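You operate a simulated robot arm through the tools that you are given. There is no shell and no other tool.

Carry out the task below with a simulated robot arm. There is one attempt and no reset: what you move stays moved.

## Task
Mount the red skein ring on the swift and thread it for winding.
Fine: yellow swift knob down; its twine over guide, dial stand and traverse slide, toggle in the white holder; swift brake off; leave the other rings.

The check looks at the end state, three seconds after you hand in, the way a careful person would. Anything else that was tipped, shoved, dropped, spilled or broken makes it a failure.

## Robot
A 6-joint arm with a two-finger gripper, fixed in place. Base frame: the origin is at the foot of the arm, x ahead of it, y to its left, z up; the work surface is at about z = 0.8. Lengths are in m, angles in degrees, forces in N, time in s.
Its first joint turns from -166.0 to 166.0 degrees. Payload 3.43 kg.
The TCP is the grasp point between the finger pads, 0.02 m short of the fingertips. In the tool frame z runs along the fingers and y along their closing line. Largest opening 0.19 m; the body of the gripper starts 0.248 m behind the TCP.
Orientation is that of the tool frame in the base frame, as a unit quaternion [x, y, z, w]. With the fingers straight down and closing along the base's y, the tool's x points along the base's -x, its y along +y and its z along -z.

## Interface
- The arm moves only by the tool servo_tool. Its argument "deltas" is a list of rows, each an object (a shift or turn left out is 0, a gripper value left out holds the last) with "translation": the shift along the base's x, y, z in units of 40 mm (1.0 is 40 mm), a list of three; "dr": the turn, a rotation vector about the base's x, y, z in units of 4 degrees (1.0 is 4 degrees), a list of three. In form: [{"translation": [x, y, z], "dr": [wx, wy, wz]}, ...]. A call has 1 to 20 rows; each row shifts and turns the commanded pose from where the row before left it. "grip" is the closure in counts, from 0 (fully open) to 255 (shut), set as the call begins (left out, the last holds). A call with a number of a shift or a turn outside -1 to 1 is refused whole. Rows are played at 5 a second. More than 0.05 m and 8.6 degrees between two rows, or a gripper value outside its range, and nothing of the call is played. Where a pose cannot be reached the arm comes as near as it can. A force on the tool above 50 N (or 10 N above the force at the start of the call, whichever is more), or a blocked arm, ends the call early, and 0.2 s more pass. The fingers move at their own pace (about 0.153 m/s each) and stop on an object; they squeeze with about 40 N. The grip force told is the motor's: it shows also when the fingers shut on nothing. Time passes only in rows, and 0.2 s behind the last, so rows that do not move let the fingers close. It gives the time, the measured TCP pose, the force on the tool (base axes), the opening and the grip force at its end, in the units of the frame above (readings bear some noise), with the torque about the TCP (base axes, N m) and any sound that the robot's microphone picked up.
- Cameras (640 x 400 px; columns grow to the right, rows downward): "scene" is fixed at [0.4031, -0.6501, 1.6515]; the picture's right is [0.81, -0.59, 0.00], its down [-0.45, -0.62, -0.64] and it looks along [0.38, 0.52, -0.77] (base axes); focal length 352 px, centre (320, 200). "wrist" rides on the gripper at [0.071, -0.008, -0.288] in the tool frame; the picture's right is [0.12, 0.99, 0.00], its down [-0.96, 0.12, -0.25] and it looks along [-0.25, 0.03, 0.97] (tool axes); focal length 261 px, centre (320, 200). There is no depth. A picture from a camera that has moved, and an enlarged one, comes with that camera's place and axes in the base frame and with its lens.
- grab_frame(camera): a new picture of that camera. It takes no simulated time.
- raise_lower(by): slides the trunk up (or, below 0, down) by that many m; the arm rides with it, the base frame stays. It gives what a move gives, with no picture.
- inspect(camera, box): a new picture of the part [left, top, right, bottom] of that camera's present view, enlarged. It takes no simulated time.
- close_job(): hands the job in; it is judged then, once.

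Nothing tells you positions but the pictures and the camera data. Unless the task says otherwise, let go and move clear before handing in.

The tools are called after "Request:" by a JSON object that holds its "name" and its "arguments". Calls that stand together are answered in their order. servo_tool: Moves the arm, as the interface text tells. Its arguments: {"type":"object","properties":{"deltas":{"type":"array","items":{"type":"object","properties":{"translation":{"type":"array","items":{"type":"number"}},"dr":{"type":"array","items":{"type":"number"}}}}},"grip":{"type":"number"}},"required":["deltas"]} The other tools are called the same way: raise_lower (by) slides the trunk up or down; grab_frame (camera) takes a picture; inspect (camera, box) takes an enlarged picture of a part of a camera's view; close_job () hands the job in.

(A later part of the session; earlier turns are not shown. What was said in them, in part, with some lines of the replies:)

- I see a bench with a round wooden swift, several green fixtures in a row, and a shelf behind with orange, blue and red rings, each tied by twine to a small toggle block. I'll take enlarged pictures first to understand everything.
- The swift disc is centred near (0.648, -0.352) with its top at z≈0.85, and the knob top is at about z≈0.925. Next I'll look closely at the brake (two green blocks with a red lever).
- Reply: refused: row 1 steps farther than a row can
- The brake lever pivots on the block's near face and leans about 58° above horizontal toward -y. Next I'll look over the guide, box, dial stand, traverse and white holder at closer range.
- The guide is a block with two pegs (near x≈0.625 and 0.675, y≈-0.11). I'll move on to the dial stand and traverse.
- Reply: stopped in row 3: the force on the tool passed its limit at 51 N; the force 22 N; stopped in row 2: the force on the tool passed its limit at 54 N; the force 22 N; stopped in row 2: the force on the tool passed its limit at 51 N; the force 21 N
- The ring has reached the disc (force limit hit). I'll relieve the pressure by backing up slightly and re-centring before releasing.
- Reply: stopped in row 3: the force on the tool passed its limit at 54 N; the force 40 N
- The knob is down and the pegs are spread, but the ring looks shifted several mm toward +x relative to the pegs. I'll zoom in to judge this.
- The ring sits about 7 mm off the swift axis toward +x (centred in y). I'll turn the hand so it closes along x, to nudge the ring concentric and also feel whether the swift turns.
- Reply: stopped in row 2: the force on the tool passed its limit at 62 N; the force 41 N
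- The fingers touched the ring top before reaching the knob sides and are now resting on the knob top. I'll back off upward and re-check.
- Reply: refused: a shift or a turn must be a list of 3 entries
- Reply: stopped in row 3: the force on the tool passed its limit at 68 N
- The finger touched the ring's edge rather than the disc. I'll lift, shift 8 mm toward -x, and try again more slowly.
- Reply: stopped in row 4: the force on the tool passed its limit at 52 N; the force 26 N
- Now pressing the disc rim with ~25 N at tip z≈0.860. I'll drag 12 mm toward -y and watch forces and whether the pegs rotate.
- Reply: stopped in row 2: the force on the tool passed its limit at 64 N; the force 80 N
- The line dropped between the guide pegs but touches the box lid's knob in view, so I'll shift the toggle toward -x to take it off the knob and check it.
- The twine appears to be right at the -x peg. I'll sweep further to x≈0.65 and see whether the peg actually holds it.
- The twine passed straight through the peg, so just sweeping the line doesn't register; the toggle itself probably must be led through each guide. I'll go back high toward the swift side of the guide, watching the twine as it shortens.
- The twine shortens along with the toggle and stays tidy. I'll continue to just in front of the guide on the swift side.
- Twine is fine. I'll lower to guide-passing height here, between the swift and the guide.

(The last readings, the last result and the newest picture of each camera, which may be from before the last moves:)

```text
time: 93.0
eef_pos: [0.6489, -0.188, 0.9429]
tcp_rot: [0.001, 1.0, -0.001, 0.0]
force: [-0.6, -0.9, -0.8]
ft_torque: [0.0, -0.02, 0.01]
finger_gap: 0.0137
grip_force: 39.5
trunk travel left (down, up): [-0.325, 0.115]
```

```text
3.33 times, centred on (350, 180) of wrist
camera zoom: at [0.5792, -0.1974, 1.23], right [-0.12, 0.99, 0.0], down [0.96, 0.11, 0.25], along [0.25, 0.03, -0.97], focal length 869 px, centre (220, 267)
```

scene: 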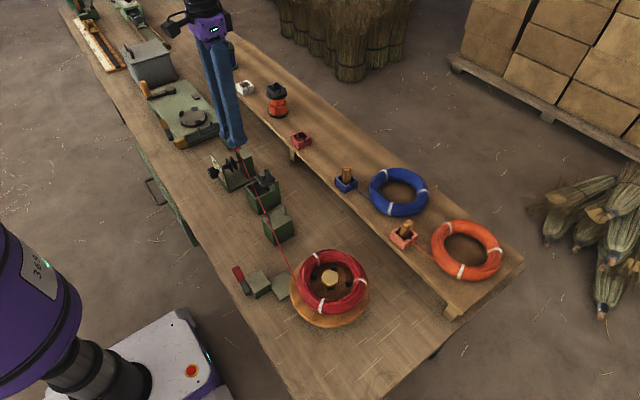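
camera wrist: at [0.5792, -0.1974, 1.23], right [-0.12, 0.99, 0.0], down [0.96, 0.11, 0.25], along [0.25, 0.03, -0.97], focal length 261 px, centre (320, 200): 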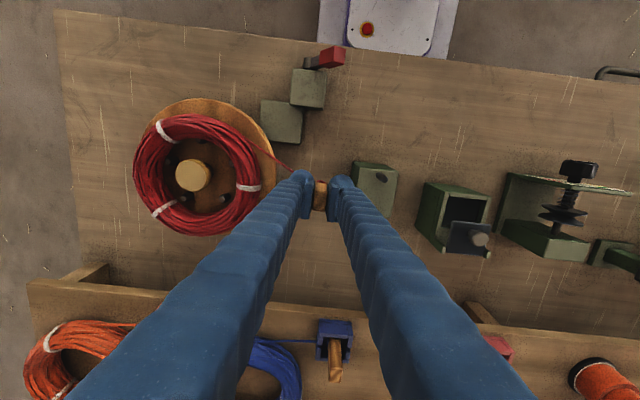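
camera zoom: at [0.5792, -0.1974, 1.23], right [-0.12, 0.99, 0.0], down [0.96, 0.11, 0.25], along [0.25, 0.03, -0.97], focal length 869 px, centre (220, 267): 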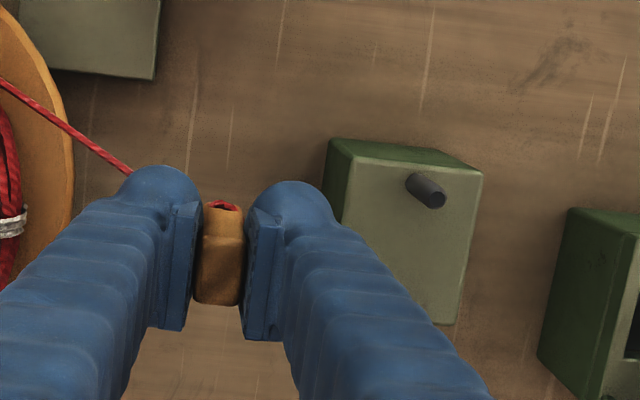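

Alignment between the pegs looks right (fingertips above peg tops, toggle between them). I'll lead the toggle through the guide toward +y slowly.

Request:
{"name": "servo_tool", "arguments": {"deltas": [{"translation": [0.01, 0, -0.1]}, {"translation": [0, 0.3, 0]}, {"translation": [0, 0.3, 0]}, {"translation": [0, 0.3, 0]}, {"translation": [0, 0.3, 0]}, {"translation": [0, 0.3, 0]}, {"translation": [0, 0.3, 0]}, {"translation": [0, 0.3, 0]}, {"translation": [0, 0, 0]}]}}

Request:
{"name": "inspect", "arguments": {"camera": "scene", "box": [240, 160, 340, 270]}}

Request:
{"name": "inspect", "arguments": {"camera": "wrist", "box": [140, 100, 420, 260]}}

```text
time: 95.0
eef_pos: [0.6518, -0.1056, 0.9375]
tcp_rot: [0.001, 1.0, 0.0, -0.001]
force: [-0.4, 0.2, -0.7]
ft_torque: [0.0, 0.0, -0.04]
finger_gap: 0.0137
grip_force: 40.1
trunk travel left (down, up): [-0.325, 0.115]
```

```text
3.64 times, centred on (290, 215) of scene
camera zoom: at [0.4031, -0.6501, 1.6515], right [0.81, -0.59, 0.0], down [-0.45, -0.62, -0.64], along [0.38, 0.52, -0.77], focal length 1280 px, centre (429, 146)
```

zoom: 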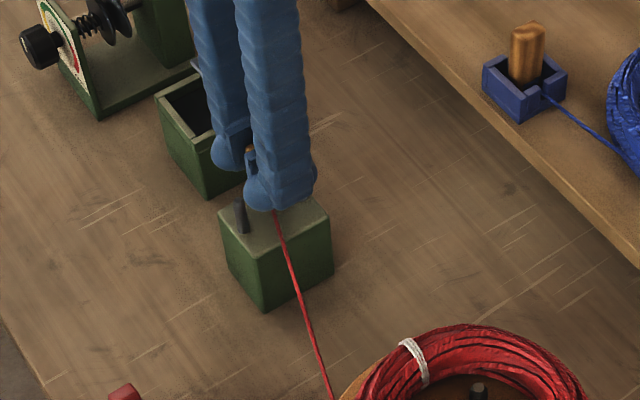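

```text
2.29 times, centred on (280, 180) of wrist
camera zoom: at [0.5813, -0.1144, 1.2256], right [-0.12, 0.99, 0.0], down [0.96, 0.11, 0.25], along [0.25, 0.03, -0.97], focal length 596 px, centre (411, 246)
```

zoom: 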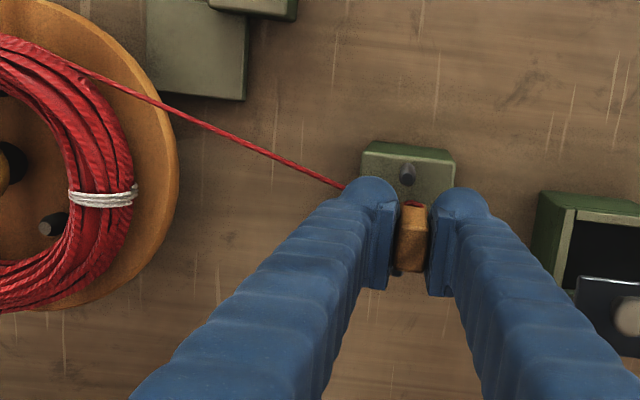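

The toggle is between the pegs without contact. I'll continue through to the far side.

Request:
{"name": "servo_tool", "arguments": {"deltas": [{"translation": [0, 0.3, 0]}, {"translation": [0, 0.3, 0]}, {"translation": [0, 0.3, 0]}, {"translation": [0, 0.3, 0]}, {"translation": [0, 0.2, 0]}, {"translation": [0, 0, 0]}]}}

Request:
{"name": "inspect", "arguments": {"camera": "scene", "box": [240, 160, 340, 270]}}

Request:
{"name": "inspect", "arguments": {"camera": "wrist", "box": [100, 100, 380, 260]}}

```text
time: 96.4
eef_pos: [0.653, -0.0488, 0.9373]
tcp_rot: [0.0, 1.0, -0.001, 0.001]
force: [0.7, 0.0, -0.1]
ft_torque: [0.03, 0.0, 0.0]
finger_gap: 0.0136
grip_force: 40.3
trunk travel left (down, up): [-0.325, 0.115]
```

```text
3.64 times, centred on (290, 215) of scene
camera zoom: at [0.4031, -0.6501, 1.6515], right [0.81, -0.59, 0.0], down [-0.45, -0.62, -0.64], along [0.38, 0.52, -0.77], focal length 1280 px, centre (429, 146)
```

zoom: 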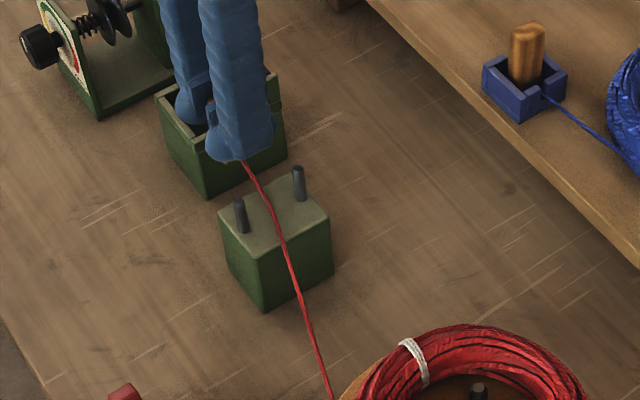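

```text
2.29 times, centred on (240, 180) of wrist
camera zoom: at [0.5821, -0.0586, 1.2255], right [-0.12, 0.99, 0.0], down [0.96, 0.11, 0.25], along [0.25, 0.03, -0.97], focal length 596 px, centre (503, 246)
```

zoom: 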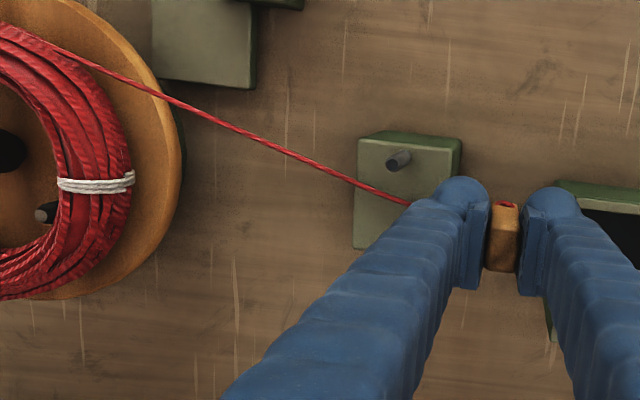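

There's now a clear bend in the twine at the guide. I'll zoom in to confirm.

Request:
{"name": "inspect", "arguments": {"camera": "scene", "box": [260, 190, 320, 240]}}

Request:
{"name": "inspect", "arguments": {"camera": "wrist", "box": [240, 130, 320, 200]}}

```text
8.00 times, centred on (290, 215) of scene
camera zoom: at [0.4031, -0.6501, 1.6515], right [0.81, -0.59, 0.0], down [-0.45, -0.62, -0.64], along [0.38, 0.52, -0.77], focal length 2816 px, centre (560, 80)
```

zoom: 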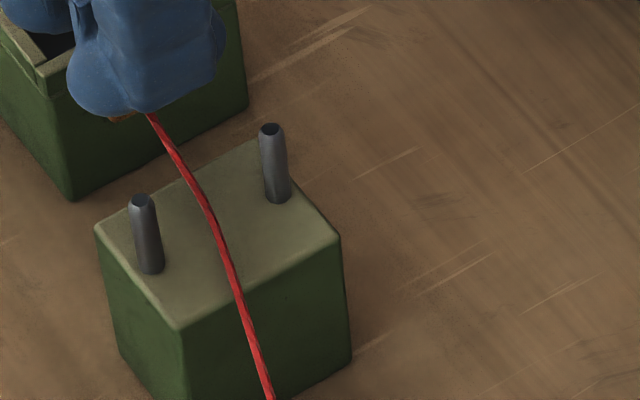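

```text
5.71 times, centred on (280, 165) of wrist
camera zoom: at [0.5821, -0.0586, 1.2255], right [-0.12, 0.99, 0.0], down [0.96, 0.11, 0.25], along [0.25, 0.03, -0.97], focal length 1489 px, centre (549, 400)
```

zoom: 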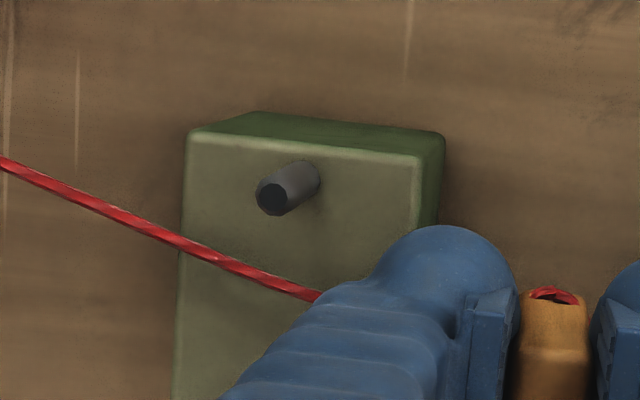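

The guide has captured the twine midway between its pegs. Next I'll lead the toggle along x≈0.649, rising slightly over the box and over the dial discs' groove.

Request:
{"name": "servo_tool", "arguments": {"deltas": [{"translation": [-0.04, 0, 0.25]}, {"translation": [-0.03, 0.1, 0.25]}, {"translation": [0, 0.4, 0.1]}, {"translation": [0, 0.5, 0.1]}, {"translation": [0, 0.5, 0.05]}, {"translation": [0, 0.5, 0]}, {"translation": [0, 0.5, 0]}, {"translation": [0, 0, 0]}]}}

Request:
{"name": "inspect", "arguments": {"camera": "scene", "box": [210, 130, 330, 240]}}

Request:
{"name": "inspect", "arguments": {"camera": "wrist", "box": [220, 110, 440, 250]}}

```text
time: 98.2
eef_pos: [0.6502, 0.0515, 0.9653]
tcp_rot: [0.001, 1.0, 0.0, 0.0]
force: [0.4, -0.1, 0.1]
ft_torque: [-0.02, -0.02, 0.0]
finger_gap: 0.0139
grip_force: 39.8
trunk travel left (down, up): [-0.325, 0.115]
```

```text
3.64 times, centred on (270, 185) of scene
camera zoom: at [0.4031, -0.6501, 1.6515], right [0.81, -0.59, 0.0], down [-0.45, -0.62, -0.64], along [0.38, 0.52, -0.77], focal length 1280 px, centre (502, 254)
```

zoom: 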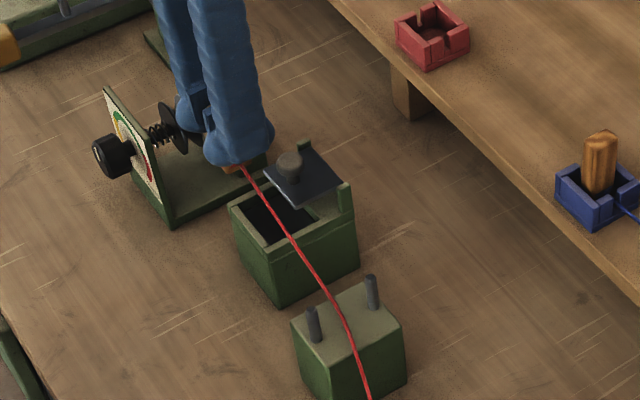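

```text
2.86 times, centred on (330, 180) of wrist
camera zoom: at [0.5794, 0.0415, 1.2538], right [-0.12, 0.99, 0.0], down [0.96, 0.11, 0.25], along [0.25, 0.03, -0.97], focal length 745 px, centre (291, 257)
```

zoom: 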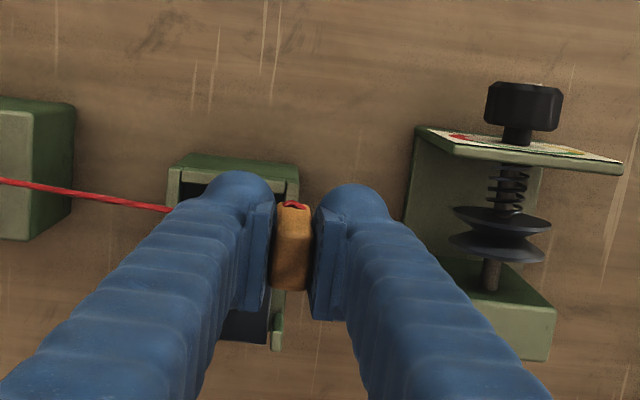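

The twine runs from the guide nicely. I'll continue over the dial's groove at this height (toggle ~9 mm above the discs).

Request:
{"name": "servo_tool", "arguments": {"deltas": [{"translation": [-0.02, 0.45, 0]}, {"translation": [0, 0.45, 0]}, {"translation": [0, 0.45, 0]}, {"translation": [0, 0.45, 0]}, {"translation": [0, 0.45, 0]}, {"translation": [0, 0.45, 0]}, {"translation": [0, 0.45, 0]}, {"translation": [0, 0.45, 0]}, {"translation": [0, 0.45, 0]}, {"translation": [0, 0.3, 0]}, {"translation": [0, 0, 0]}]}}

Request:
{"name": "inspect", "arguments": {"camera": "scene", "box": [200, 120, 320, 230]}}

Request:
{"name": "inspect", "arguments": {"camera": "wrist", "box": [80, 80, 340, 240]}}

```text
time: 100.6
eef_pos: [0.6492, 0.2252, 0.9661]
tcp_rot: [-0.001, 1.0, -0.001, 0.001]
force: [-0.2, -0.9, -0.9]
ft_torque: [-0.02, 0.0, 0.01]
finger_gap: 0.0138
grip_force: 39.6
trunk travel left (down, up): [-0.325, 0.115]
```

```text
3.64 times, centred on (260, 175) of scene
camera zoom: at [0.4031, -0.6501, 1.6515], right [0.81, -0.59, 0.0], down [-0.45, -0.62, -0.64], along [0.38, 0.52, -0.77], focal length 1280 px, centre (538, 291)
```

zoom: 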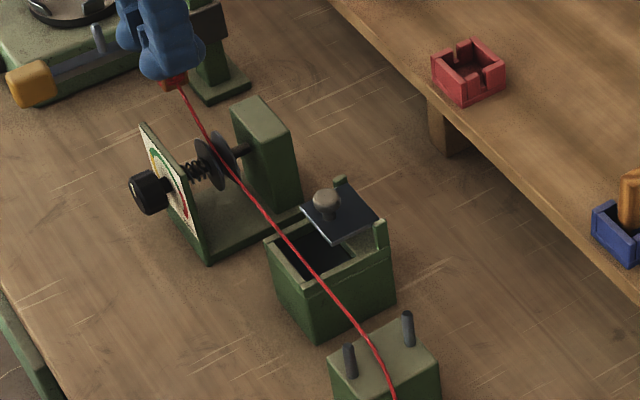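

```text
2.46 times, centred on (210, 160) of wrist
camera zoom: at [0.5784, 0.2154, 1.2549], right [-0.12, 0.99, 0.0], down [0.96, 0.11, 0.25], along [0.25, 0.03, -0.97], focal length 642 px, centre (591, 298)
```

zoom: 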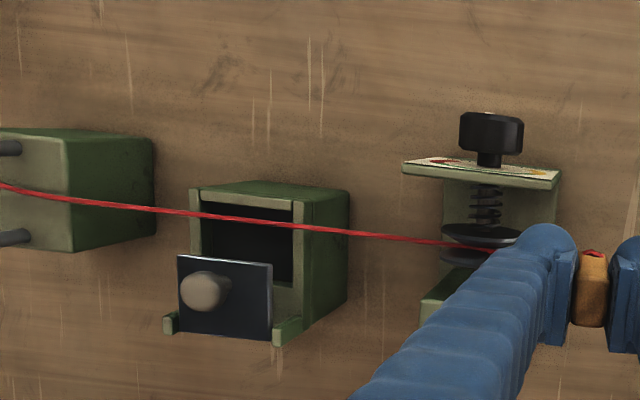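

The line now lies over the dial. I'll zoom to see whether it's seated in the groove between the discs.

Request:
{"name": "inspect", "arguments": {"camera": "scene", "box": [235, 140, 285, 180]}}

Request:
{"name": "inspect", "arguments": {"camera": "wrist", "box": [220, 120, 310, 190]}}

```text
10.00 times, centred on (260, 160) of scene
camera zoom: at [0.4031, -0.6501, 1.6515], right [0.81, -0.59, 0.0], down [-0.45, -0.62, -0.64], along [0.38, 0.52, -0.77], focal length 3520 px, centre (920, 600)
```

zoom: 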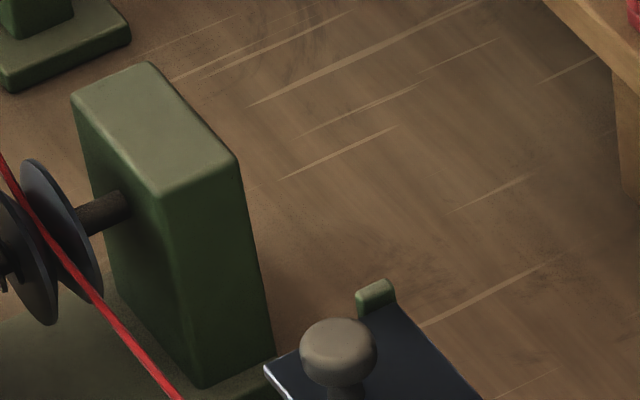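

```text
5.71 times, centred on (265, 155) of wrist
camera zoom: at [0.5784, 0.2154, 1.2549], right [-0.12, 0.99, 0.0], down [0.96, 0.11, 0.25], along [0.25, 0.03, -0.97], focal length 1489 px, centre (634, 457)
```

zoom: 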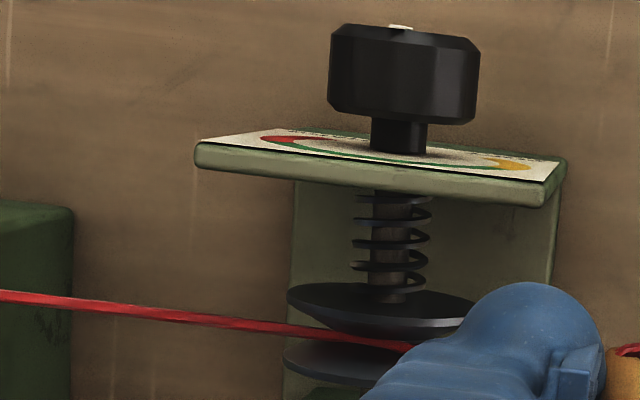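

The twine is passing between the two discs. I'll lower the toggle here to seat it down in the groove.

Request:
{"name": "servo_tool", "arguments": {"deltas": [{"translation": [0, 0, -0.3]}, {"translation": [0, 0, -0.3]}, {"translation": [0, 0, -0.3]}, {"translation": [0, 0, 0]}]}}

Request:
{"name": "inspect", "arguments": {"camera": "scene", "box": [225, 135, 275, 175]}}

Request:
{"name": "inspect", "arguments": {"camera": "wrist", "box": [220, 120, 310, 190]}}

```text
time: 101.6
eef_pos: [0.648, 0.2239, 0.9317]
tcp_rot: [0.001, 1.0, 0.0, 0.0]
force: [0.3, -0.1, 0.0]
ft_torque: [-0.04, 0.01, -0.05]
finger_gap: 0.0136
grip_force: 39.6
trunk travel left (down, up): [-0.325, 0.115]
```

```text
10.00 times, centred on (250, 155) of scene
camera zoom: at [0.4031, -0.6501, 1.6515], right [0.81, -0.59, 0.0], down [-0.45, -0.62, -0.64], along [0.38, 0.52, -0.77], focal length 3520 px, centre (1020, 650)
```

zoom: 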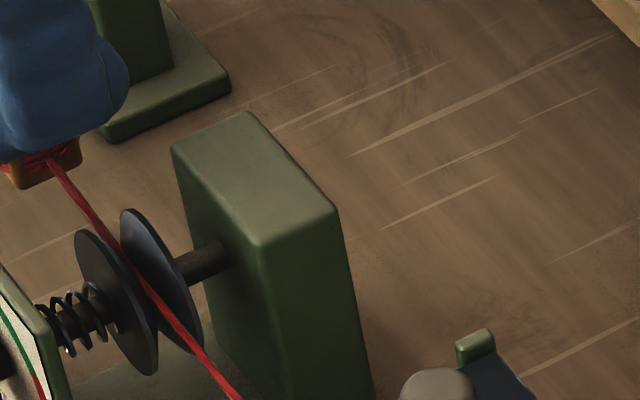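

```text
5.71 times, centred on (265, 155) of wrist
camera zoom: at [0.578, 0.215, 1.2192], right [-0.12, 0.99, 0.0], down [0.96, 0.11, 0.25], along [0.25, 0.03, -0.97], focal length 1489 px, centre (634, 457)
```

zoom: 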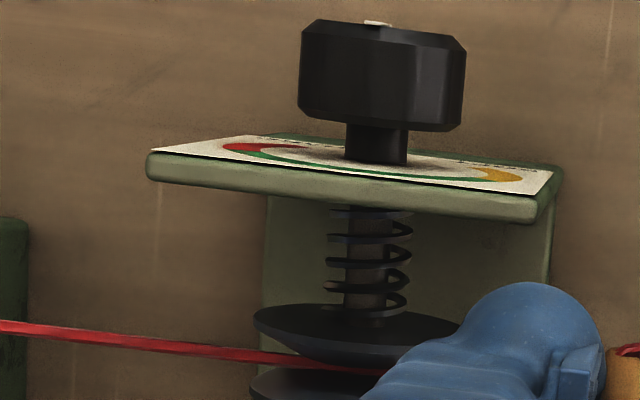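

The twine is nicely down between the discs. Next, lead the toggle between the traverse pegs, just above the arm.

Request:
{"name": "servo_tool", "arguments": {"deltas": [{"translation": [0, 0, 0.2]}, {"translation": [0, 0, 0.2]}, {"translation": [0.01, 0.4, 0]}, {"translation": [0, 0.4, 0]}, {"translation": [0, 0, 0]}]}}

Request:
{"name": "inspect", "arguments": {"camera": "scene", "box": [170, 80, 280, 180]}}

Request:
{"name": "inspect", "arguments": {"camera": "wrist", "box": [260, 110, 440, 230]}}

```text
time: 102.8
eef_pos: [0.6489, 0.2573, 0.9464]
tcp_rot: [0.001, 1.0, -0.001, 0.001]
force: [-0.2, 0.6, 0.1]
ft_torque: [0.01, 0.02, -0.01]
finger_gap: 0.0139
grip_force: 40.3
trunk travel left (down, up): [-0.325, 0.115]
```

```text
4.00 times, centred on (225, 130) of scene
camera zoom: at [0.4031, -0.6501, 1.6515], right [0.81, -0.59, 0.0], down [-0.45, -0.62, -0.64], along [0.38, 0.52, -0.77], focal length 1408 px, centre (700, 480)
```

zoom: 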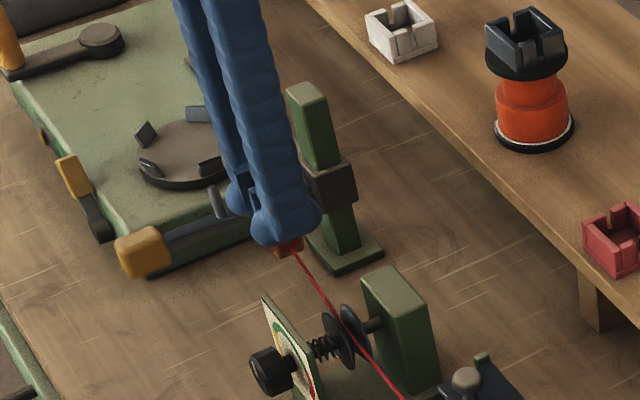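

```text
3.33 times, centred on (350, 170) of wrist
camera zoom: at [0.5792, 0.2472, 1.2346], right [-0.12, 0.99, 0.0], down [0.96, 0.11, 0.25], along [0.25, 0.03, -0.97], focal length 869 px, centre (220, 300)
```

zoom: 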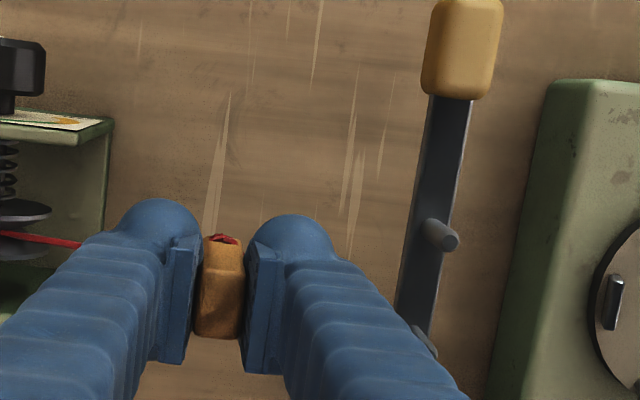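

Aligned with the centre of the traverse pegs (x≈0.649). I'll lead the toggle through between them.

Request:
{"name": "servo_tool", "arguments": {"deltas": [{"translation": [0, 0.4, 0.02]}, {"translation": [0, 0.4, 0]}, {"translation": [0, 0.4, 0]}, {"translation": [0, 0.4, 0]}, {"translation": [0, 0.4, 0]}, {"translation": [0, 0.4, 0]}, {"translation": [0, 0.4, 0]}, {"translation": [0, 0.4, 0]}, {"translation": [0, 0.3, 0]}, {"translation": [0, 0, 0]}]}}

Request:
{"name": "inspect", "arguments": {"camera": "scene", "box": [170, 80, 280, 180]}}

Request:
{"name": "inspect", "arguments": {"camera": "wrist", "box": [160, 90, 380, 240]}}

```text
time: 105.0
eef_pos: [0.6507, 0.3972, 0.948]
tcp_rot: [0.002, 1.0, 0.0, 0.0]
force: [0.0, -0.5, -0.1]
ft_torque: [-0.05, 0.0, 0.02]
finger_gap: 0.0138
grip_force: 40.6
trunk travel left (down, up): [-0.325, 0.115]
```

```text
4.00 times, centred on (225, 130) of scene
camera zoom: at [0.4031, -0.6501, 1.6515], right [0.81, -0.59, 0.0], down [-0.45, -0.62, -0.64], along [0.38, 0.52, -0.77], focal length 1408 px, centre (700, 480)
```

zoom: 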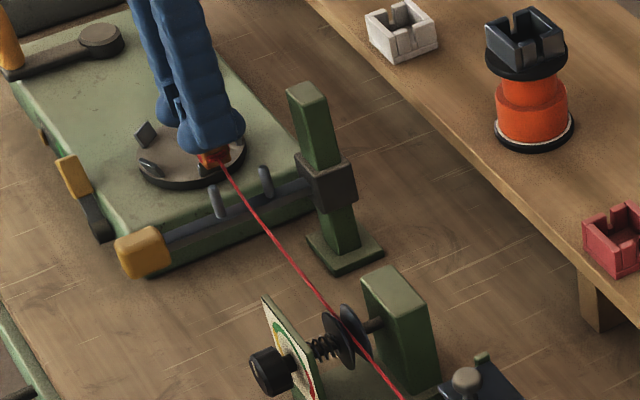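

```text
2.67 times, centred on (270, 165) of wrist
camera zoom: at [0.5793, 0.3881, 1.2363], right [-0.12, 0.99, 0.0], down [0.96, 0.11, 0.25], along [0.25, 0.03, -0.97], focal length 695 px, centre (453, 293)
```

zoom: 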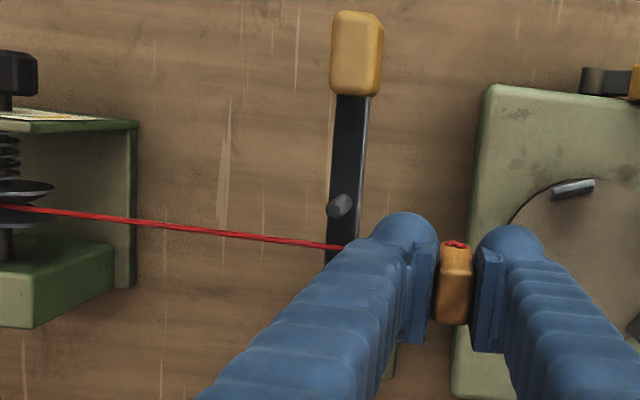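

The twine passes between the traverse pegs. I'll lower slightly to seat it and zoom to verify.

Request:
{"name": "servo_tool", "arguments": {"deltas": [{"translation": [0, 0, -0.15]}, {"translation": [0, 0, -0.15]}, {"translation": [0, 0, 0]}]}}

Request:
{"name": "inspect", "arguments": {"camera": "scene", "box": [210, 105, 260, 145]}}

Request:
{"name": "inspect", "arguments": {"camera": "scene", "box": [225, 135, 275, 175]}}

Request:
{"name": "inspect", "arguments": {"camera": "wrist", "box": [160, 90, 380, 240]}}

```text
time: 105.8
eef_pos: [0.6492, 0.3978, 0.9357]
tcp_rot: [0.001, 1.0, 0.0, 0.001]
force: [0.7, 0.4, -0.1]
ft_torque: [0.01, -0.01, -0.01]
finger_gap: 0.0138
grip_force: 40.1
trunk travel left (down, up): [-0.325, 0.115]
```

```text
10.00 times, centred on (235, 125) of scene
camera zoom: at [0.4031, -0.6501, 1.6515], right [0.81, -0.59, 0.0], down [-0.45, -0.62, -0.64], along [0.38, 0.52, -0.77], focal length 3520 px, centre (1170, 950)
```

zoom: 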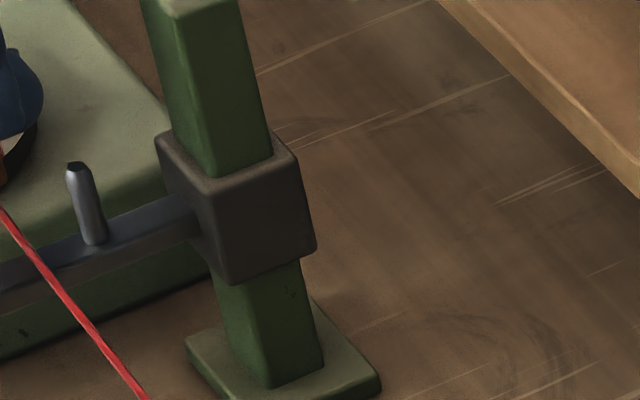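

```text
10.00 times, centred on (250, 155) of scene
camera zoom: at [0.4031, -0.6501, 1.6515], right [0.81, -0.59, 0.0], down [-0.45, -0.62, -0.64], along [0.38, 0.52, -0.77], focal length 3520 px, centre (1020, 650)
```

zoom: 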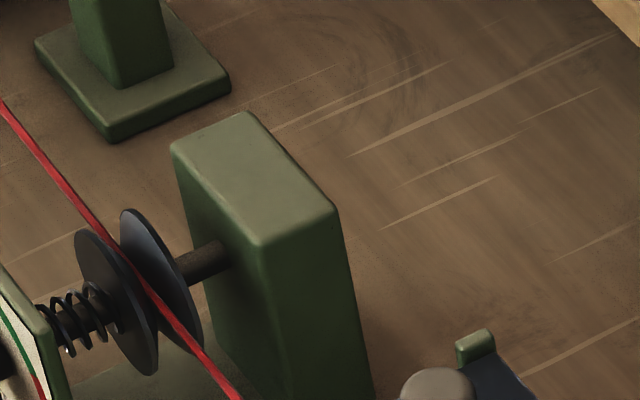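

```text
2.67 times, centred on (270, 165) of wrist
camera zoom: at [0.579, 0.3877, 1.2236], right [-0.12, 0.99, 0.0], down [0.96, 0.11, 0.25], along [0.25, 0.03, -0.97], focal length 695 px, centre (453, 293)
```

zoom: 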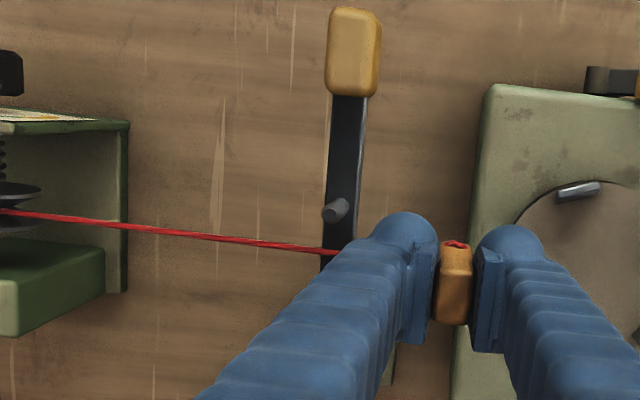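

Dial and traverse both hold the twine. Now I'll move toward the white holder, passing behind the traverse post at low height, and check that the traverse keeps the twine.

Request:
{"name": "servo_tool", "arguments": {"deltas": [{"translation": [0.2, 0.1, 0.2]}, {"translation": [0.4, 0.2, 0.05]}, {"translation": [0.5, 0.2, 0]}, {"translation": [0.5, 0.1, 0]}, {"translation": [0.5, 0, 0]}, {"translation": [0, 0, 0]}]}}

Request:
{"name": "inspect", "arguments": {"camera": "scene", "box": [170, 80, 280, 180]}}

Request:
{"name": "inspect", "arguments": {"camera": "wrist", "box": [160, 60, 400, 220]}}

```text
time: 107.2
eef_pos: [0.7334, 0.4212, 0.9475]
tcp_rot: [0.0, 1.0, -0.001, 0.0]
force: [-0.5, -0.5, -0.1]
ft_torque: [-0.01, -0.02, -0.01]
finger_gap: 0.0138
grip_force: 39.5
trunk travel left (down, up): [-0.325, 0.115]
```

```text
4.00 times, centred on (225, 130) of scene
camera zoom: at [0.4031, -0.6501, 1.6515], right [0.81, -0.59, 0.0], down [-0.45, -0.62, -0.64], along [0.38, 0.52, -0.77], focal length 1408 px, centre (700, 480)
```

zoom: 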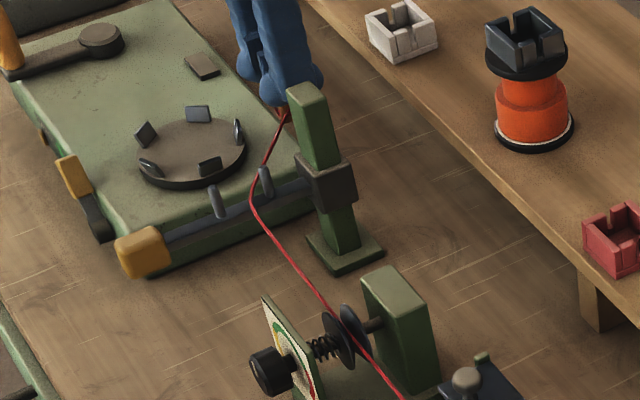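

```text
2.50 times, centred on (280, 140) of wrist
camera zoom: at [0.6627, 0.4117, 1.2346], right [-0.12, 0.99, 0.0], down [0.96, 0.11, 0.25], along [0.25, 0.03, -0.97], focal length 652 px, centre (420, 350)
```

zoom: 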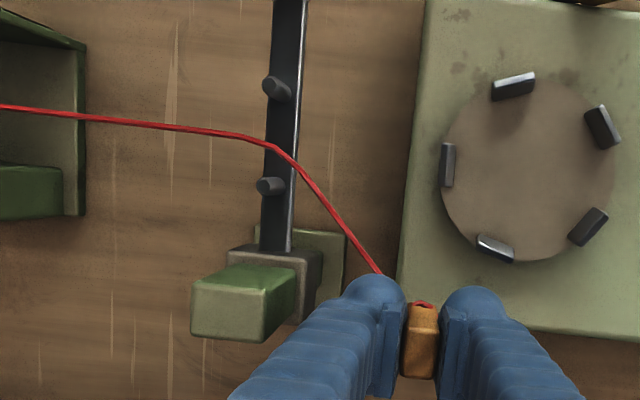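

The traverse holds the twine with a clean bend between its pegs. I'll go up gently and over to just above the white holder.

Request:
{"name": "servo_tool", "arguments": {"deltas": [{"translation": [0.4, 0.13, 0.3]}, {"translation": [0.4, 0.13, 0.4]}, {"translation": [0.5, 0.13, 0.4]}, {"translation": [0.5, 0.13, 0.1]}, {"translation": [0.5, 0.13, 0]}, {"translation": [0.5, 0.13, 0]}, {"translation": [0.44, 0.08, 0]}, {"translation": [0, 0, 0]}]}}

Request:
{"name": "inspect", "arguments": {"camera": "scene", "box": [170, 60, 300, 180]}}

Request:
{"name": "inspect", "arguments": {"camera": "wrist", "box": [260, 140, 380, 230]}}

Request:
{"name": "grab_frame", "arguments": {"camera": "wrist"}}

```text
time: 109.0
eef_pos: [0.8624, 0.4563, 0.9949]
tcp_rot: [0.002, 1.0, 0.0, -0.001]
force: [-0.7, -0.7, 0.3]
ft_torque: [-0.04, 0.02, 0.0]
finger_gap: 0.0138
grip_force: 40.5
trunk travel left (down, up): [-0.325, 0.115]
```

```text
3.33 times, centred on (235, 120) of scene
camera zoom: at [0.4031, -0.6501, 1.6515], right [0.81, -0.59, 0.0], down [-0.45, -0.62, -0.64], along [0.38, 0.52, -0.77], focal length 1173 px, centre (603, 467)
```

zoom: 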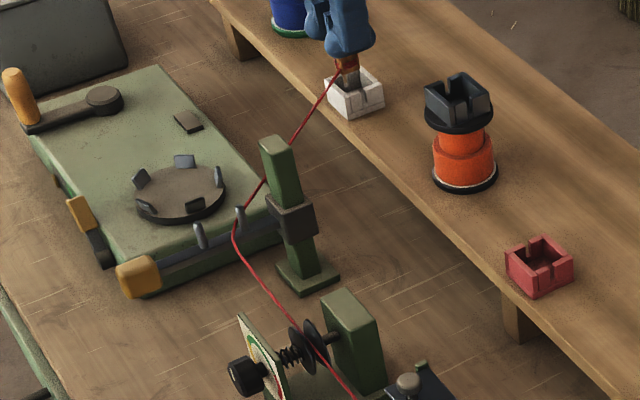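

```text
4.44 times, centred on (320, 185) of wrist
camera zoom: at [0.7917, 0.4458, 1.2831], right [-0.12, 0.99, 0.0], down [0.96, 0.11, 0.25], along [0.25, 0.03, -0.97], focal length 1158 px, centre (320, 267)
```

zoom: 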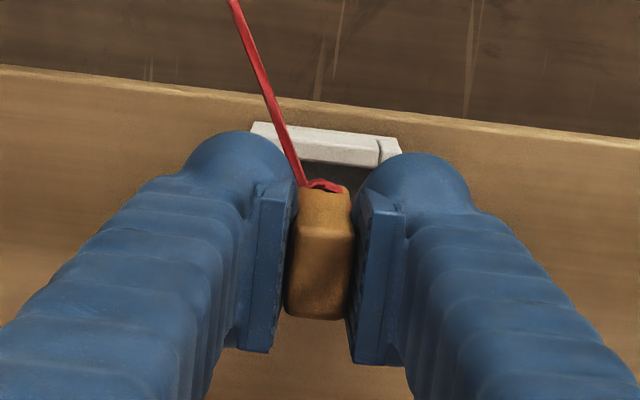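

```text
taken
camera wrist: at [0.7917, 0.4458, 1.2831], right [-0.12, 0.99, 0.0], down [0.96, 0.11, 0.25], along [0.25, 0.03, -0.97], focal length 261 px, centre (320, 200)
```

wrist: 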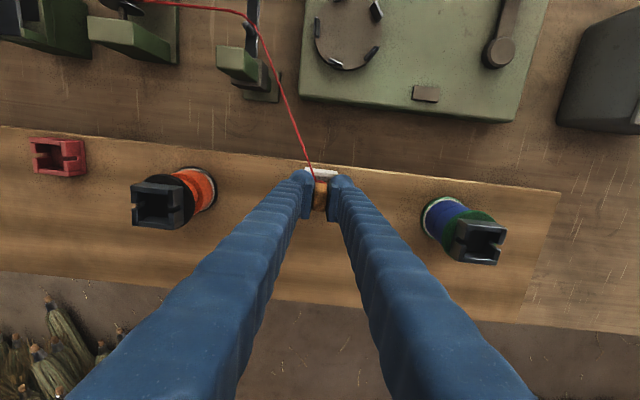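

The toggle is centred over the white holder and the twine is still held by all guides. I'll lower it in slowly while watching the force.

Request:
{"name": "servo_tool", "arguments": {"deltas": [{"translation": [0, 0, -0.15]}, {"translation": [0, 0, -0.15]}, {"translation": [0, 0, -0.15]}, {"translation": [0, 0, -0.15]}, {"translation": [0, 0, 0]}]}}

Request:
{"name": "inspect", "arguments": {"camera": "scene", "box": [220, 65, 280, 110]}}

Request:
{"name": "inspect", "arguments": {"camera": "wrist", "box": [260, 140, 380, 230]}}

```text
time: 110.2
eef_pos: [0.8625, 0.4559, 0.969]
tcp_rot: [0.001, 1.0, -0.001, 0.0]
force: [0.0, 0.2, -0.5]
ft_torque: [-0.01, 0.02, 0.03]
finger_gap: 0.0138
grip_force: 39.9
trunk travel left (down, up): [-0.325, 0.115]
```

```text
8.89 times, centred on (250, 88) of scene
camera zoom: at [0.4031, -0.6501, 1.6515], right [0.81, -0.59, 0.0], down [-0.45, -0.62, -0.64], along [0.38, 0.52, -0.77], focal length 3128 px, centre (942, 1200)
```

zoom: 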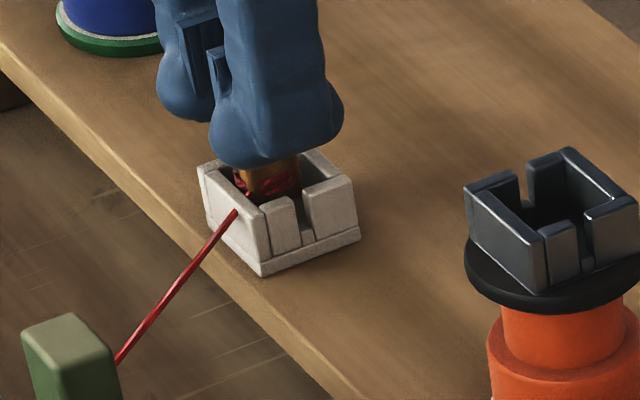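

```text
4.44 times, centred on (320, 185) of wrist
camera zoom: at [0.7915, 0.4459, 1.2574], right [-0.12, 0.99, 0.0], down [0.96, 0.11, 0.25], along [0.25, 0.03, -0.97], focal length 1158 px, centre (320, 267)
```

zoom: 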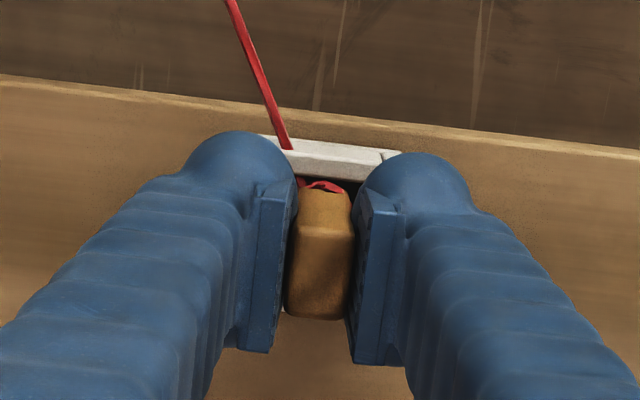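

The toggle is inside the holder. I'll lower the last ~9 mm to its floor.

Request:
{"name": "servo_tool", "arguments": {"deltas": [{"translation": [0, 0, -0.1]}, {"translation": [0, 0, -0.08]}, {"translation": [0, 0, 0]}]}}

Request:
{"name": "inspect", "arguments": {"camera": "scene", "box": [220, 65, 280, 110]}}

```text
time: 111.0
eef_pos: [0.8633, 0.4559, 0.9632]
tcp_rot: [0.001, 1.0, 0.0, 0.0]
force: [-0.7, 0.1, 0.6]
ft_torque: [-0.04, 0.04, 0.06]
finger_gap: 0.0136
grip_force: 39.6
trunk travel left (down, up): [-0.325, 0.115]
```

```text
8.89 times, centred on (250, 88) of scene
camera zoom: at [0.4031, -0.6501, 1.6515], right [0.81, -0.59, 0.0], down [-0.45, -0.62, -0.64], along [0.38, 0.52, -0.77], focal length 3128 px, centre (942, 1200)
```

zoom: 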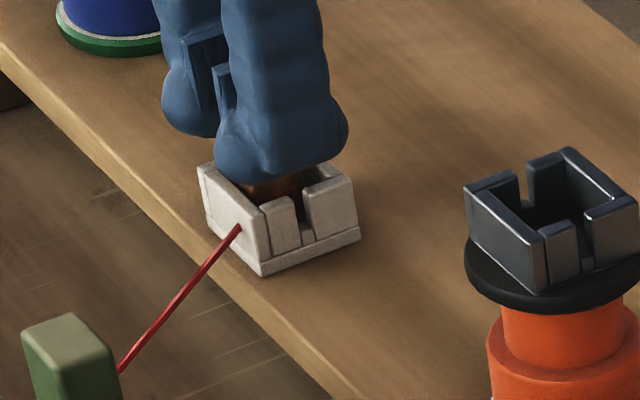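

Almost at the floor; I'll lower another 3 mm gently.

Request:
{"name": "servo_tool", "arguments": {"deltas": [{"translation": [0, 0, -0.05]}, {"translation": [0, 0, -0.02]}, {"translation": [0, 0, 0]}]}}

```text
time: 111.8
eef_pos: [0.8617, 0.457, 0.9594]
tcp_rot: [0.0, 1.0, -0.001, 0.0]
force: [-0.8, 0.0, -0.2]
ft_torque: [0.04, -0.01, -0.01]
finger_gap: 0.0137
grip_force: 40.2
trunk travel left (down, up): [-0.325, 0.115]
```

The toggle is at the same seated height as it had in the red box. I'll release it by opening the fingers modestly.

Request:
{"name": "servo_tool", "arguments": {"deltas": [{}, {}, {}], "grip": 190}}

Request:
{"name": "inspect", "arguments": {"camera": "wrist", "box": [260, 140, 380, 230]}}

Request:
{"name": "inspect", "arguments": {"camera": "scene", "box": [220, 65, 280, 110]}}

```text
time: 112.6
eef_pos: [0.8629, 0.4571, 0.9595]
tcp_rot: [0.001, 1.0, -0.001, 0.0]
force: [0.1, 0.0, -0.5]
ft_torque: [-0.02, -0.01, -0.02]
finger_gap: 0.0482
grip_force: 0.1
trunk travel left (down, up): [-0.325, 0.115]
```

```text
4.44 times, centred on (320, 185) of wrist
camera zoom: at [0.7919, 0.4464, 1.2475], right [-0.12, 0.99, 0.0], down [0.96, 0.11, 0.25], along [0.25, 0.03, -0.97], focal length 1158 px, centre (320, 267)
```

zoom: 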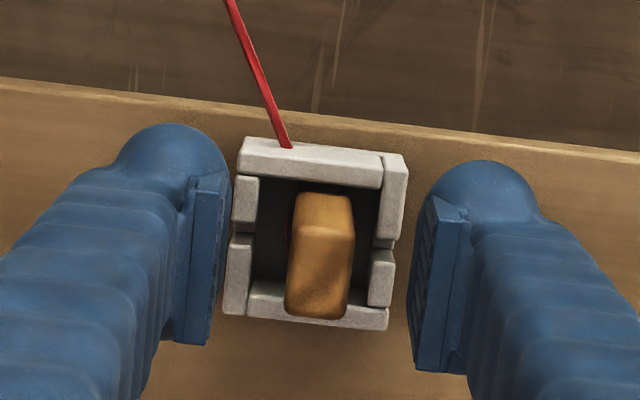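

```text
8.89 times, centred on (250, 88) of scene
camera zoom: at [0.4031, -0.6501, 1.6515], right [0.81, -0.59, 0.0], down [-0.45, -0.62, -0.64], along [0.38, 0.52, -0.77], focal length 3128 px, centre (942, 1200)
```

zoom: 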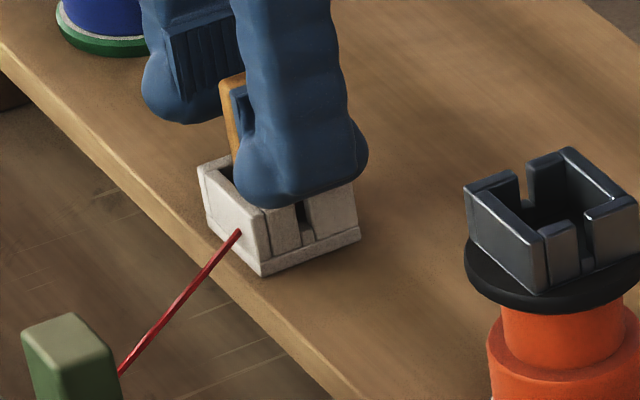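

The toggle stands upright in the white holder. I'll rise straight up and clear, then check everything.

Request:
{"name": "servo_tool", "arguments": {"deltas": [{"translation": [0, 0, 0.3]}, {"translation": [0, 0, 0.5]}, {"translation": [0, 0, 0.8]}, {"translation": [0, 0, 0.9]}, {"translation": [0, 0, 0.9]}, {"translation": [-0.3, -0.3, 0.5]}, {"translation": [-0.6, -0.6, 0.3]}, {"translation": [-0.6, -0.6, 0.2]}, {"translation": [0, 0, 0]}]}}

Request:
{"name": "grab_frame", "arguments": {"camera": "scene"}}

Request:
{"name": "grab_frame", "arguments": {"camera": "wrist"}}

Request:
{"name": "inspect", "arguments": {"camera": "scene", "box": [180, 70, 320, 180]}}

Request:
{"name": "inspect", "arguments": {"camera": "scene", "box": [220, 180, 400, 330]}}

```text
time: 114.6
eef_pos: [0.8027, 0.3963, 1.1363]
tcp_rot: [0.001, 1.0, -0.001, -0.001]
force: [0.9, -0.2, -0.5]
ft_torque: [0.04, 0.03, 0.01]
finger_gap: 0.0485
grip_force: 0.1
trunk travel left (down, up): [-0.325, 0.115]
```

```text
taken
```

scene: 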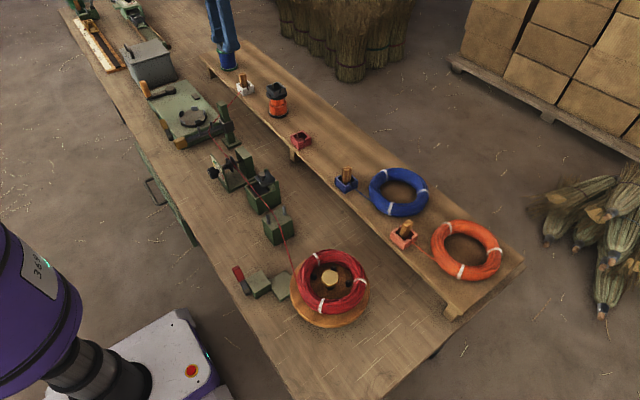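

```text
taken
camera wrist: at [0.7331, 0.3862, 1.4226], right [-0.12, 0.99, 0.0], down [0.96, 0.11, 0.25], along [0.24, 0.03, -0.97], focal length 261 px, centre (320, 200)
```

wrist: 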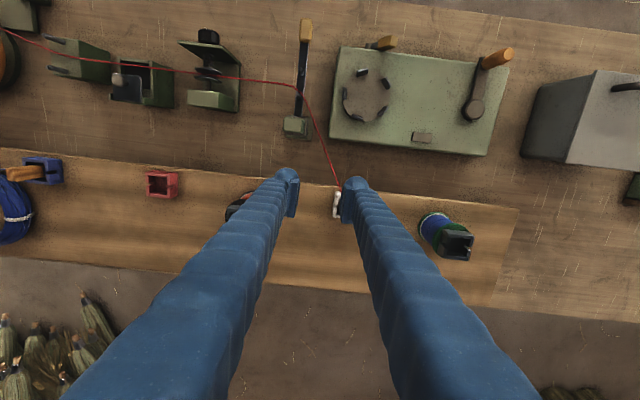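

```text
3.64 times, centred on (250, 125) of scene
camera zoom: at [0.4031, -0.6501, 1.6515], right [0.81, -0.59, 0.0], down [-0.45, -0.62, -0.64], along [0.38, 0.52, -0.77], focal length 1280 px, centre (574, 473)
```

zoom: 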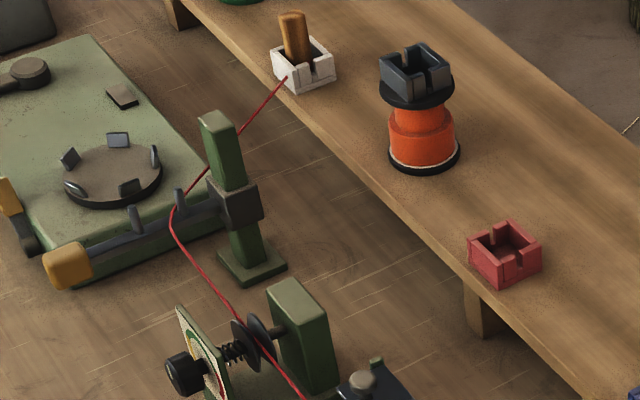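

```text
2.67 times, centred on (310, 255) of scene
camera zoom: at [0.4031, -0.6501, 1.6515], right [0.81, -0.59, 0.0], down [-0.45, -0.62, -0.64], along [0.38, 0.52, -0.77], focal length 938 px, centre (347, 53)
```

zoom: 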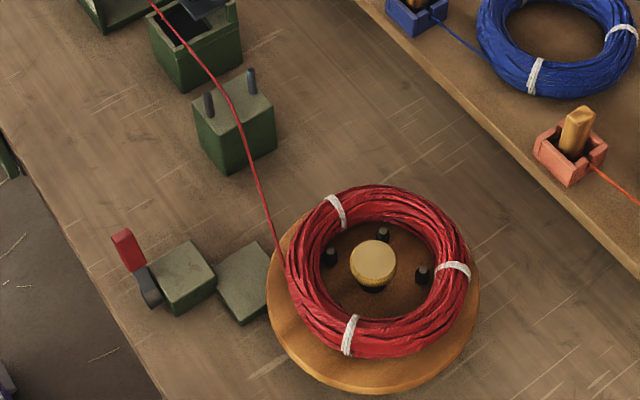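

Toggle is in the white holder and the twine runs ring → guide → dial → traverse → holder. I'll zoom on each fixture, then go look at the swift from above once more before handing in.

Request:
{"name": "inspect", "arguments": {"camera": "scene", "box": [225, 135, 275, 175]}}

Request:
{"name": "inspect", "arguments": {"camera": "wrist", "box": [0, 10, 360, 230]}}

Request:
{"name": "servo_tool", "arguments": {"deltas": [{"translation": [-0.23, -0.88, 0.02]}, {"translation": [-0.23, -0.88, 0.02]}, {"translation": [-0.23, -0.88, 0]}, {"translation": [-0.23, -0.88, 0]}, {"translation": [-0.23, -0.88, 0]}, {"translation": [-0.23, -0.88, 0]}, {"translation": [-0.23, -0.88, 0]}, {"translation": [-0.23, -0.88, 0]}, {"translation": [-0.23, -0.88, 0]}, {"translation": [-0.23, -0.88, 0]}, {"translation": [-0.23, -0.88, 0]}, {"translation": [-0.23, -0.88, 0]}, {"translation": [-0.23, -0.88, 0]}, {"translation": [-0.23, -0.88, 0]}, {"translation": [-0.23, -0.88, 0]}, {"translation": [-0.23, -0.88, 0]}, {"translation": [-0.23, -0.88, 0]}, {"translation": [-0.23, -0.88, 0]}, {"translation": [-0.23, -0.88, 0]}, {"translation": [0, 0, 0]}], "grip": 0}}

Request:
{"name": "grab_frame", "arguments": {"camera": "wrist"}}

Request:
{"name": "inspect", "arguments": {"camera": "wrist", "box": [230, 90, 430, 230]}}

```text
10.00 times, centred on (250, 155) of scene
camera zoom: at [0.4031, -0.6501, 1.6515], right [0.81, -0.59, 0.0], down [-0.45, -0.62, -0.64], along [0.38, 0.52, -0.77], focal length 3520 px, centre (1020, 650)
```

zoom: 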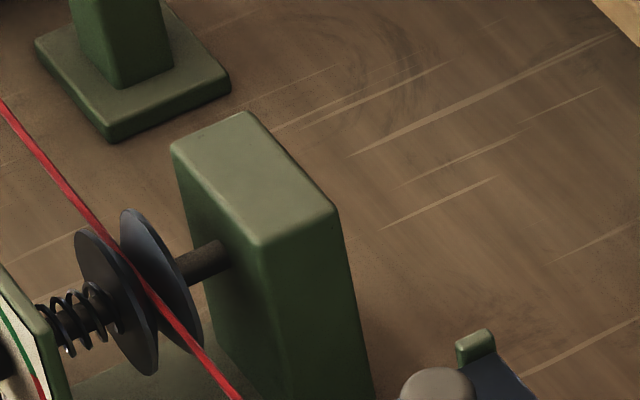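

```text
1.78 times, centred on (180, 120) of wrist
camera zoom: at [0.7331, 0.3862, 1.4226], right [-0.12, 0.99, 0.0], down [0.96, 0.11, 0.25], along [0.24, 0.03, -0.97], focal length 463 px, centre (569, 342)
```

zoom: 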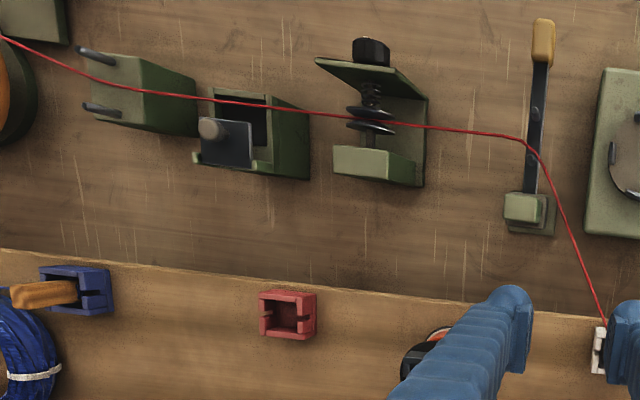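

```text
time: 118.8
eef_pos: [0.6285, -0.2719, 1.1396]
tcp_rot: [0.0, 1.0, -0.001, 0.0]
force: [-0.1, 0.5, 0.7]
ft_torque: [0.04, -0.02, 0.0]
finger_gap: 0.1902
grip_force: 0.1
trunk travel left (down, up): [-0.325, 0.115]
```

```text
taken
camera wrist: at [0.5579, -0.2819, 1.428], right [-0.12, 0.99, 0.0], down [0.96, 0.12, 0.25], along [0.25, 0.03, -0.97], focal length 261 px, centre (320, 200)
```

wrist: 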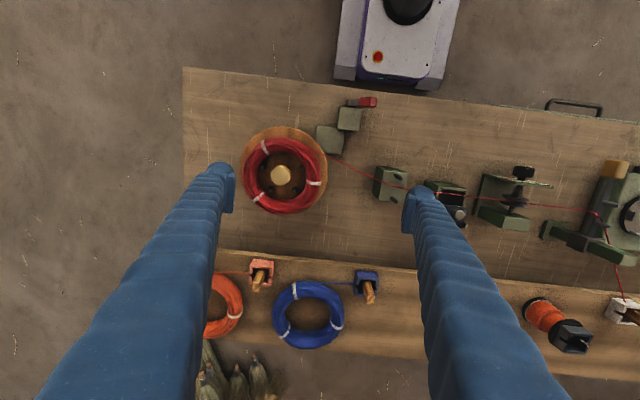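

```text
2.86 times, centred on (330, 160) of wrist
camera zoom: at [0.5579, -0.2819, 1.428], right [-0.12, 0.99, 0.0], down [0.96, 0.12, 0.25], along [0.25, 0.03, -0.97], focal length 745 px, centre (291, 314)
```

zoom: 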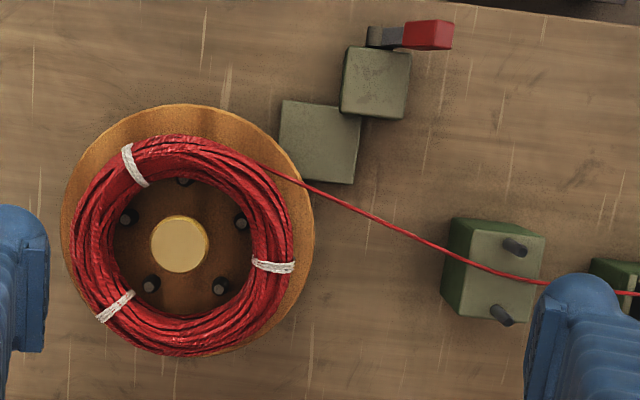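

All checks look good: ring around the spread pegs, knob down, lever flipped with the disc free, twine through guide, dial discs and traverse pegs, toggle standing in the white holder, other rings untouched. I'll move the arm well clear and take a final look.

Request:
{"name": "servo_tool", "arguments": {"deltas": [{"translation": [0.4, 0.6, 0.3]}, {"translation": [0.5, 0.7, 0.3]}, {"translation": [0.5, 0.7, 0.3]}, {"translation": [0.5, 0.7, 0.3]}, {"translation": [0.5, 0.7, 0.2]}, {"translation": [0, 0, 0]}]}}

Request:
{"name": "grab_frame", "arguments": {"camera": "scene"}}

Request:
{"name": "inspect", "arguments": {"camera": "scene", "box": [220, 230, 400, 330]}}

Request:
{"name": "inspect", "arguments": {"camera": "scene", "box": [180, 70, 300, 170]}}

```text
time: 120.2
eef_pos: [0.7241, -0.1364, 1.1952]
tcp_rot: [0.001, 1.0, -0.001, 0.0]
force: [-0.2, 0.4, 0.0]
ft_torque: [-0.02, -0.04, -0.05]
finger_gap: 0.19
grip_force: 0.0
trunk travel left (down, up): [-0.325, 0.115]
```

```text
taken
```

scene: 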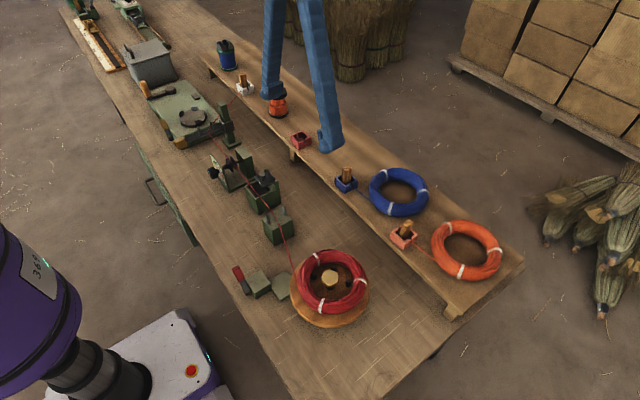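

```text
3.56 times, centred on (310, 280) of scene
camera zoom: at [0.4031, -0.6501, 1.6515], right [0.81, -0.59, 0.0], down [-0.45, -0.62, -0.64], along [0.38, 0.52, -0.77], focal length 1251 px, centre (356, -84)
```

zoom: 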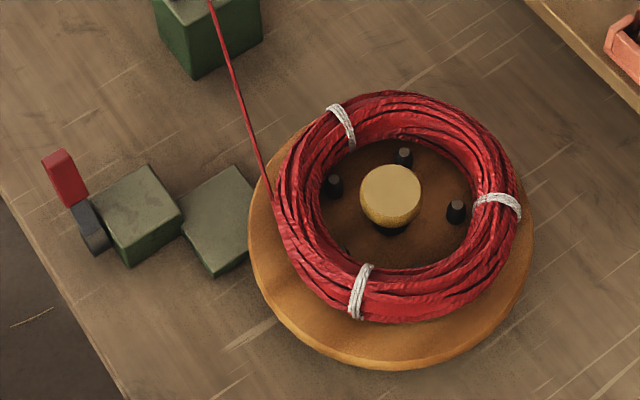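

```text
4.00 times, centred on (240, 120) of scene
camera zoom: at [0.4031, -0.6501, 1.6515], right [0.81, -0.59, 0.0], down [-0.45, -0.62, -0.64], along [0.38, 0.52, -0.77], focal length 1408 px, centre (640, 520)
```

zoom: 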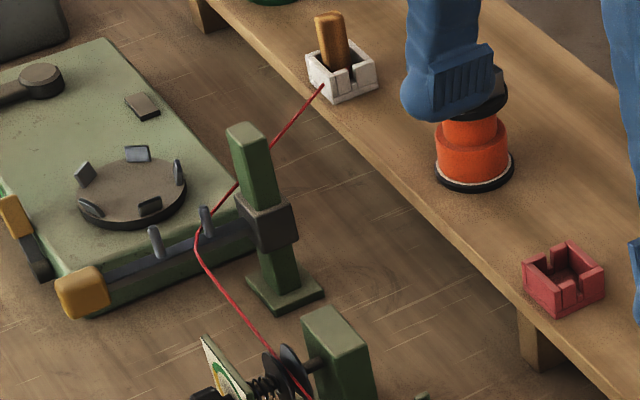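

Everything is in its final place and the arm is clear, with nothing else disturbed. Handing in.

Request:
{"name": "close_job", "arguments": {}}

```text
The job is handed in.
```

The red skein ring is mounted on the swift and threaded for winding, and I have handed the job in; no verdict has come back yet.

- **Ring and knob:** The ring sits around the five pegs. I pressed the yellow knob until it stopped hard, and the pegs spread inside the ring. The ring rests about 6 mm off the swift's centre toward the shelf, against the pegs.
- **Brake:** I moved the red lever over to its other side. A light fingertip drag then turned the disc with under 2 N of sideways force, so I take the brake to be off. I did not test the disc with the lever in its starting position.
- **Twine:** It runs from the ring through the guide pegs, between the dial stand's discs, between the traverse slide's pegs, and on to the white holder. My first pass only swept the line across the guide, and it went straight through a peg. I went back and led the toggle itself through each fixture, and then each one held the twine.
- **Toggle:** It stands upright in the white holder.
- **Other objects:** The blue and orange rings and their toggles were not touched, and the box lid and spools show no change in the pictures.

During the work I pushed against the mounted ring a few times, once with about 77 N when I opened the fingers too early. In later pictures it was still seated around the pegs.
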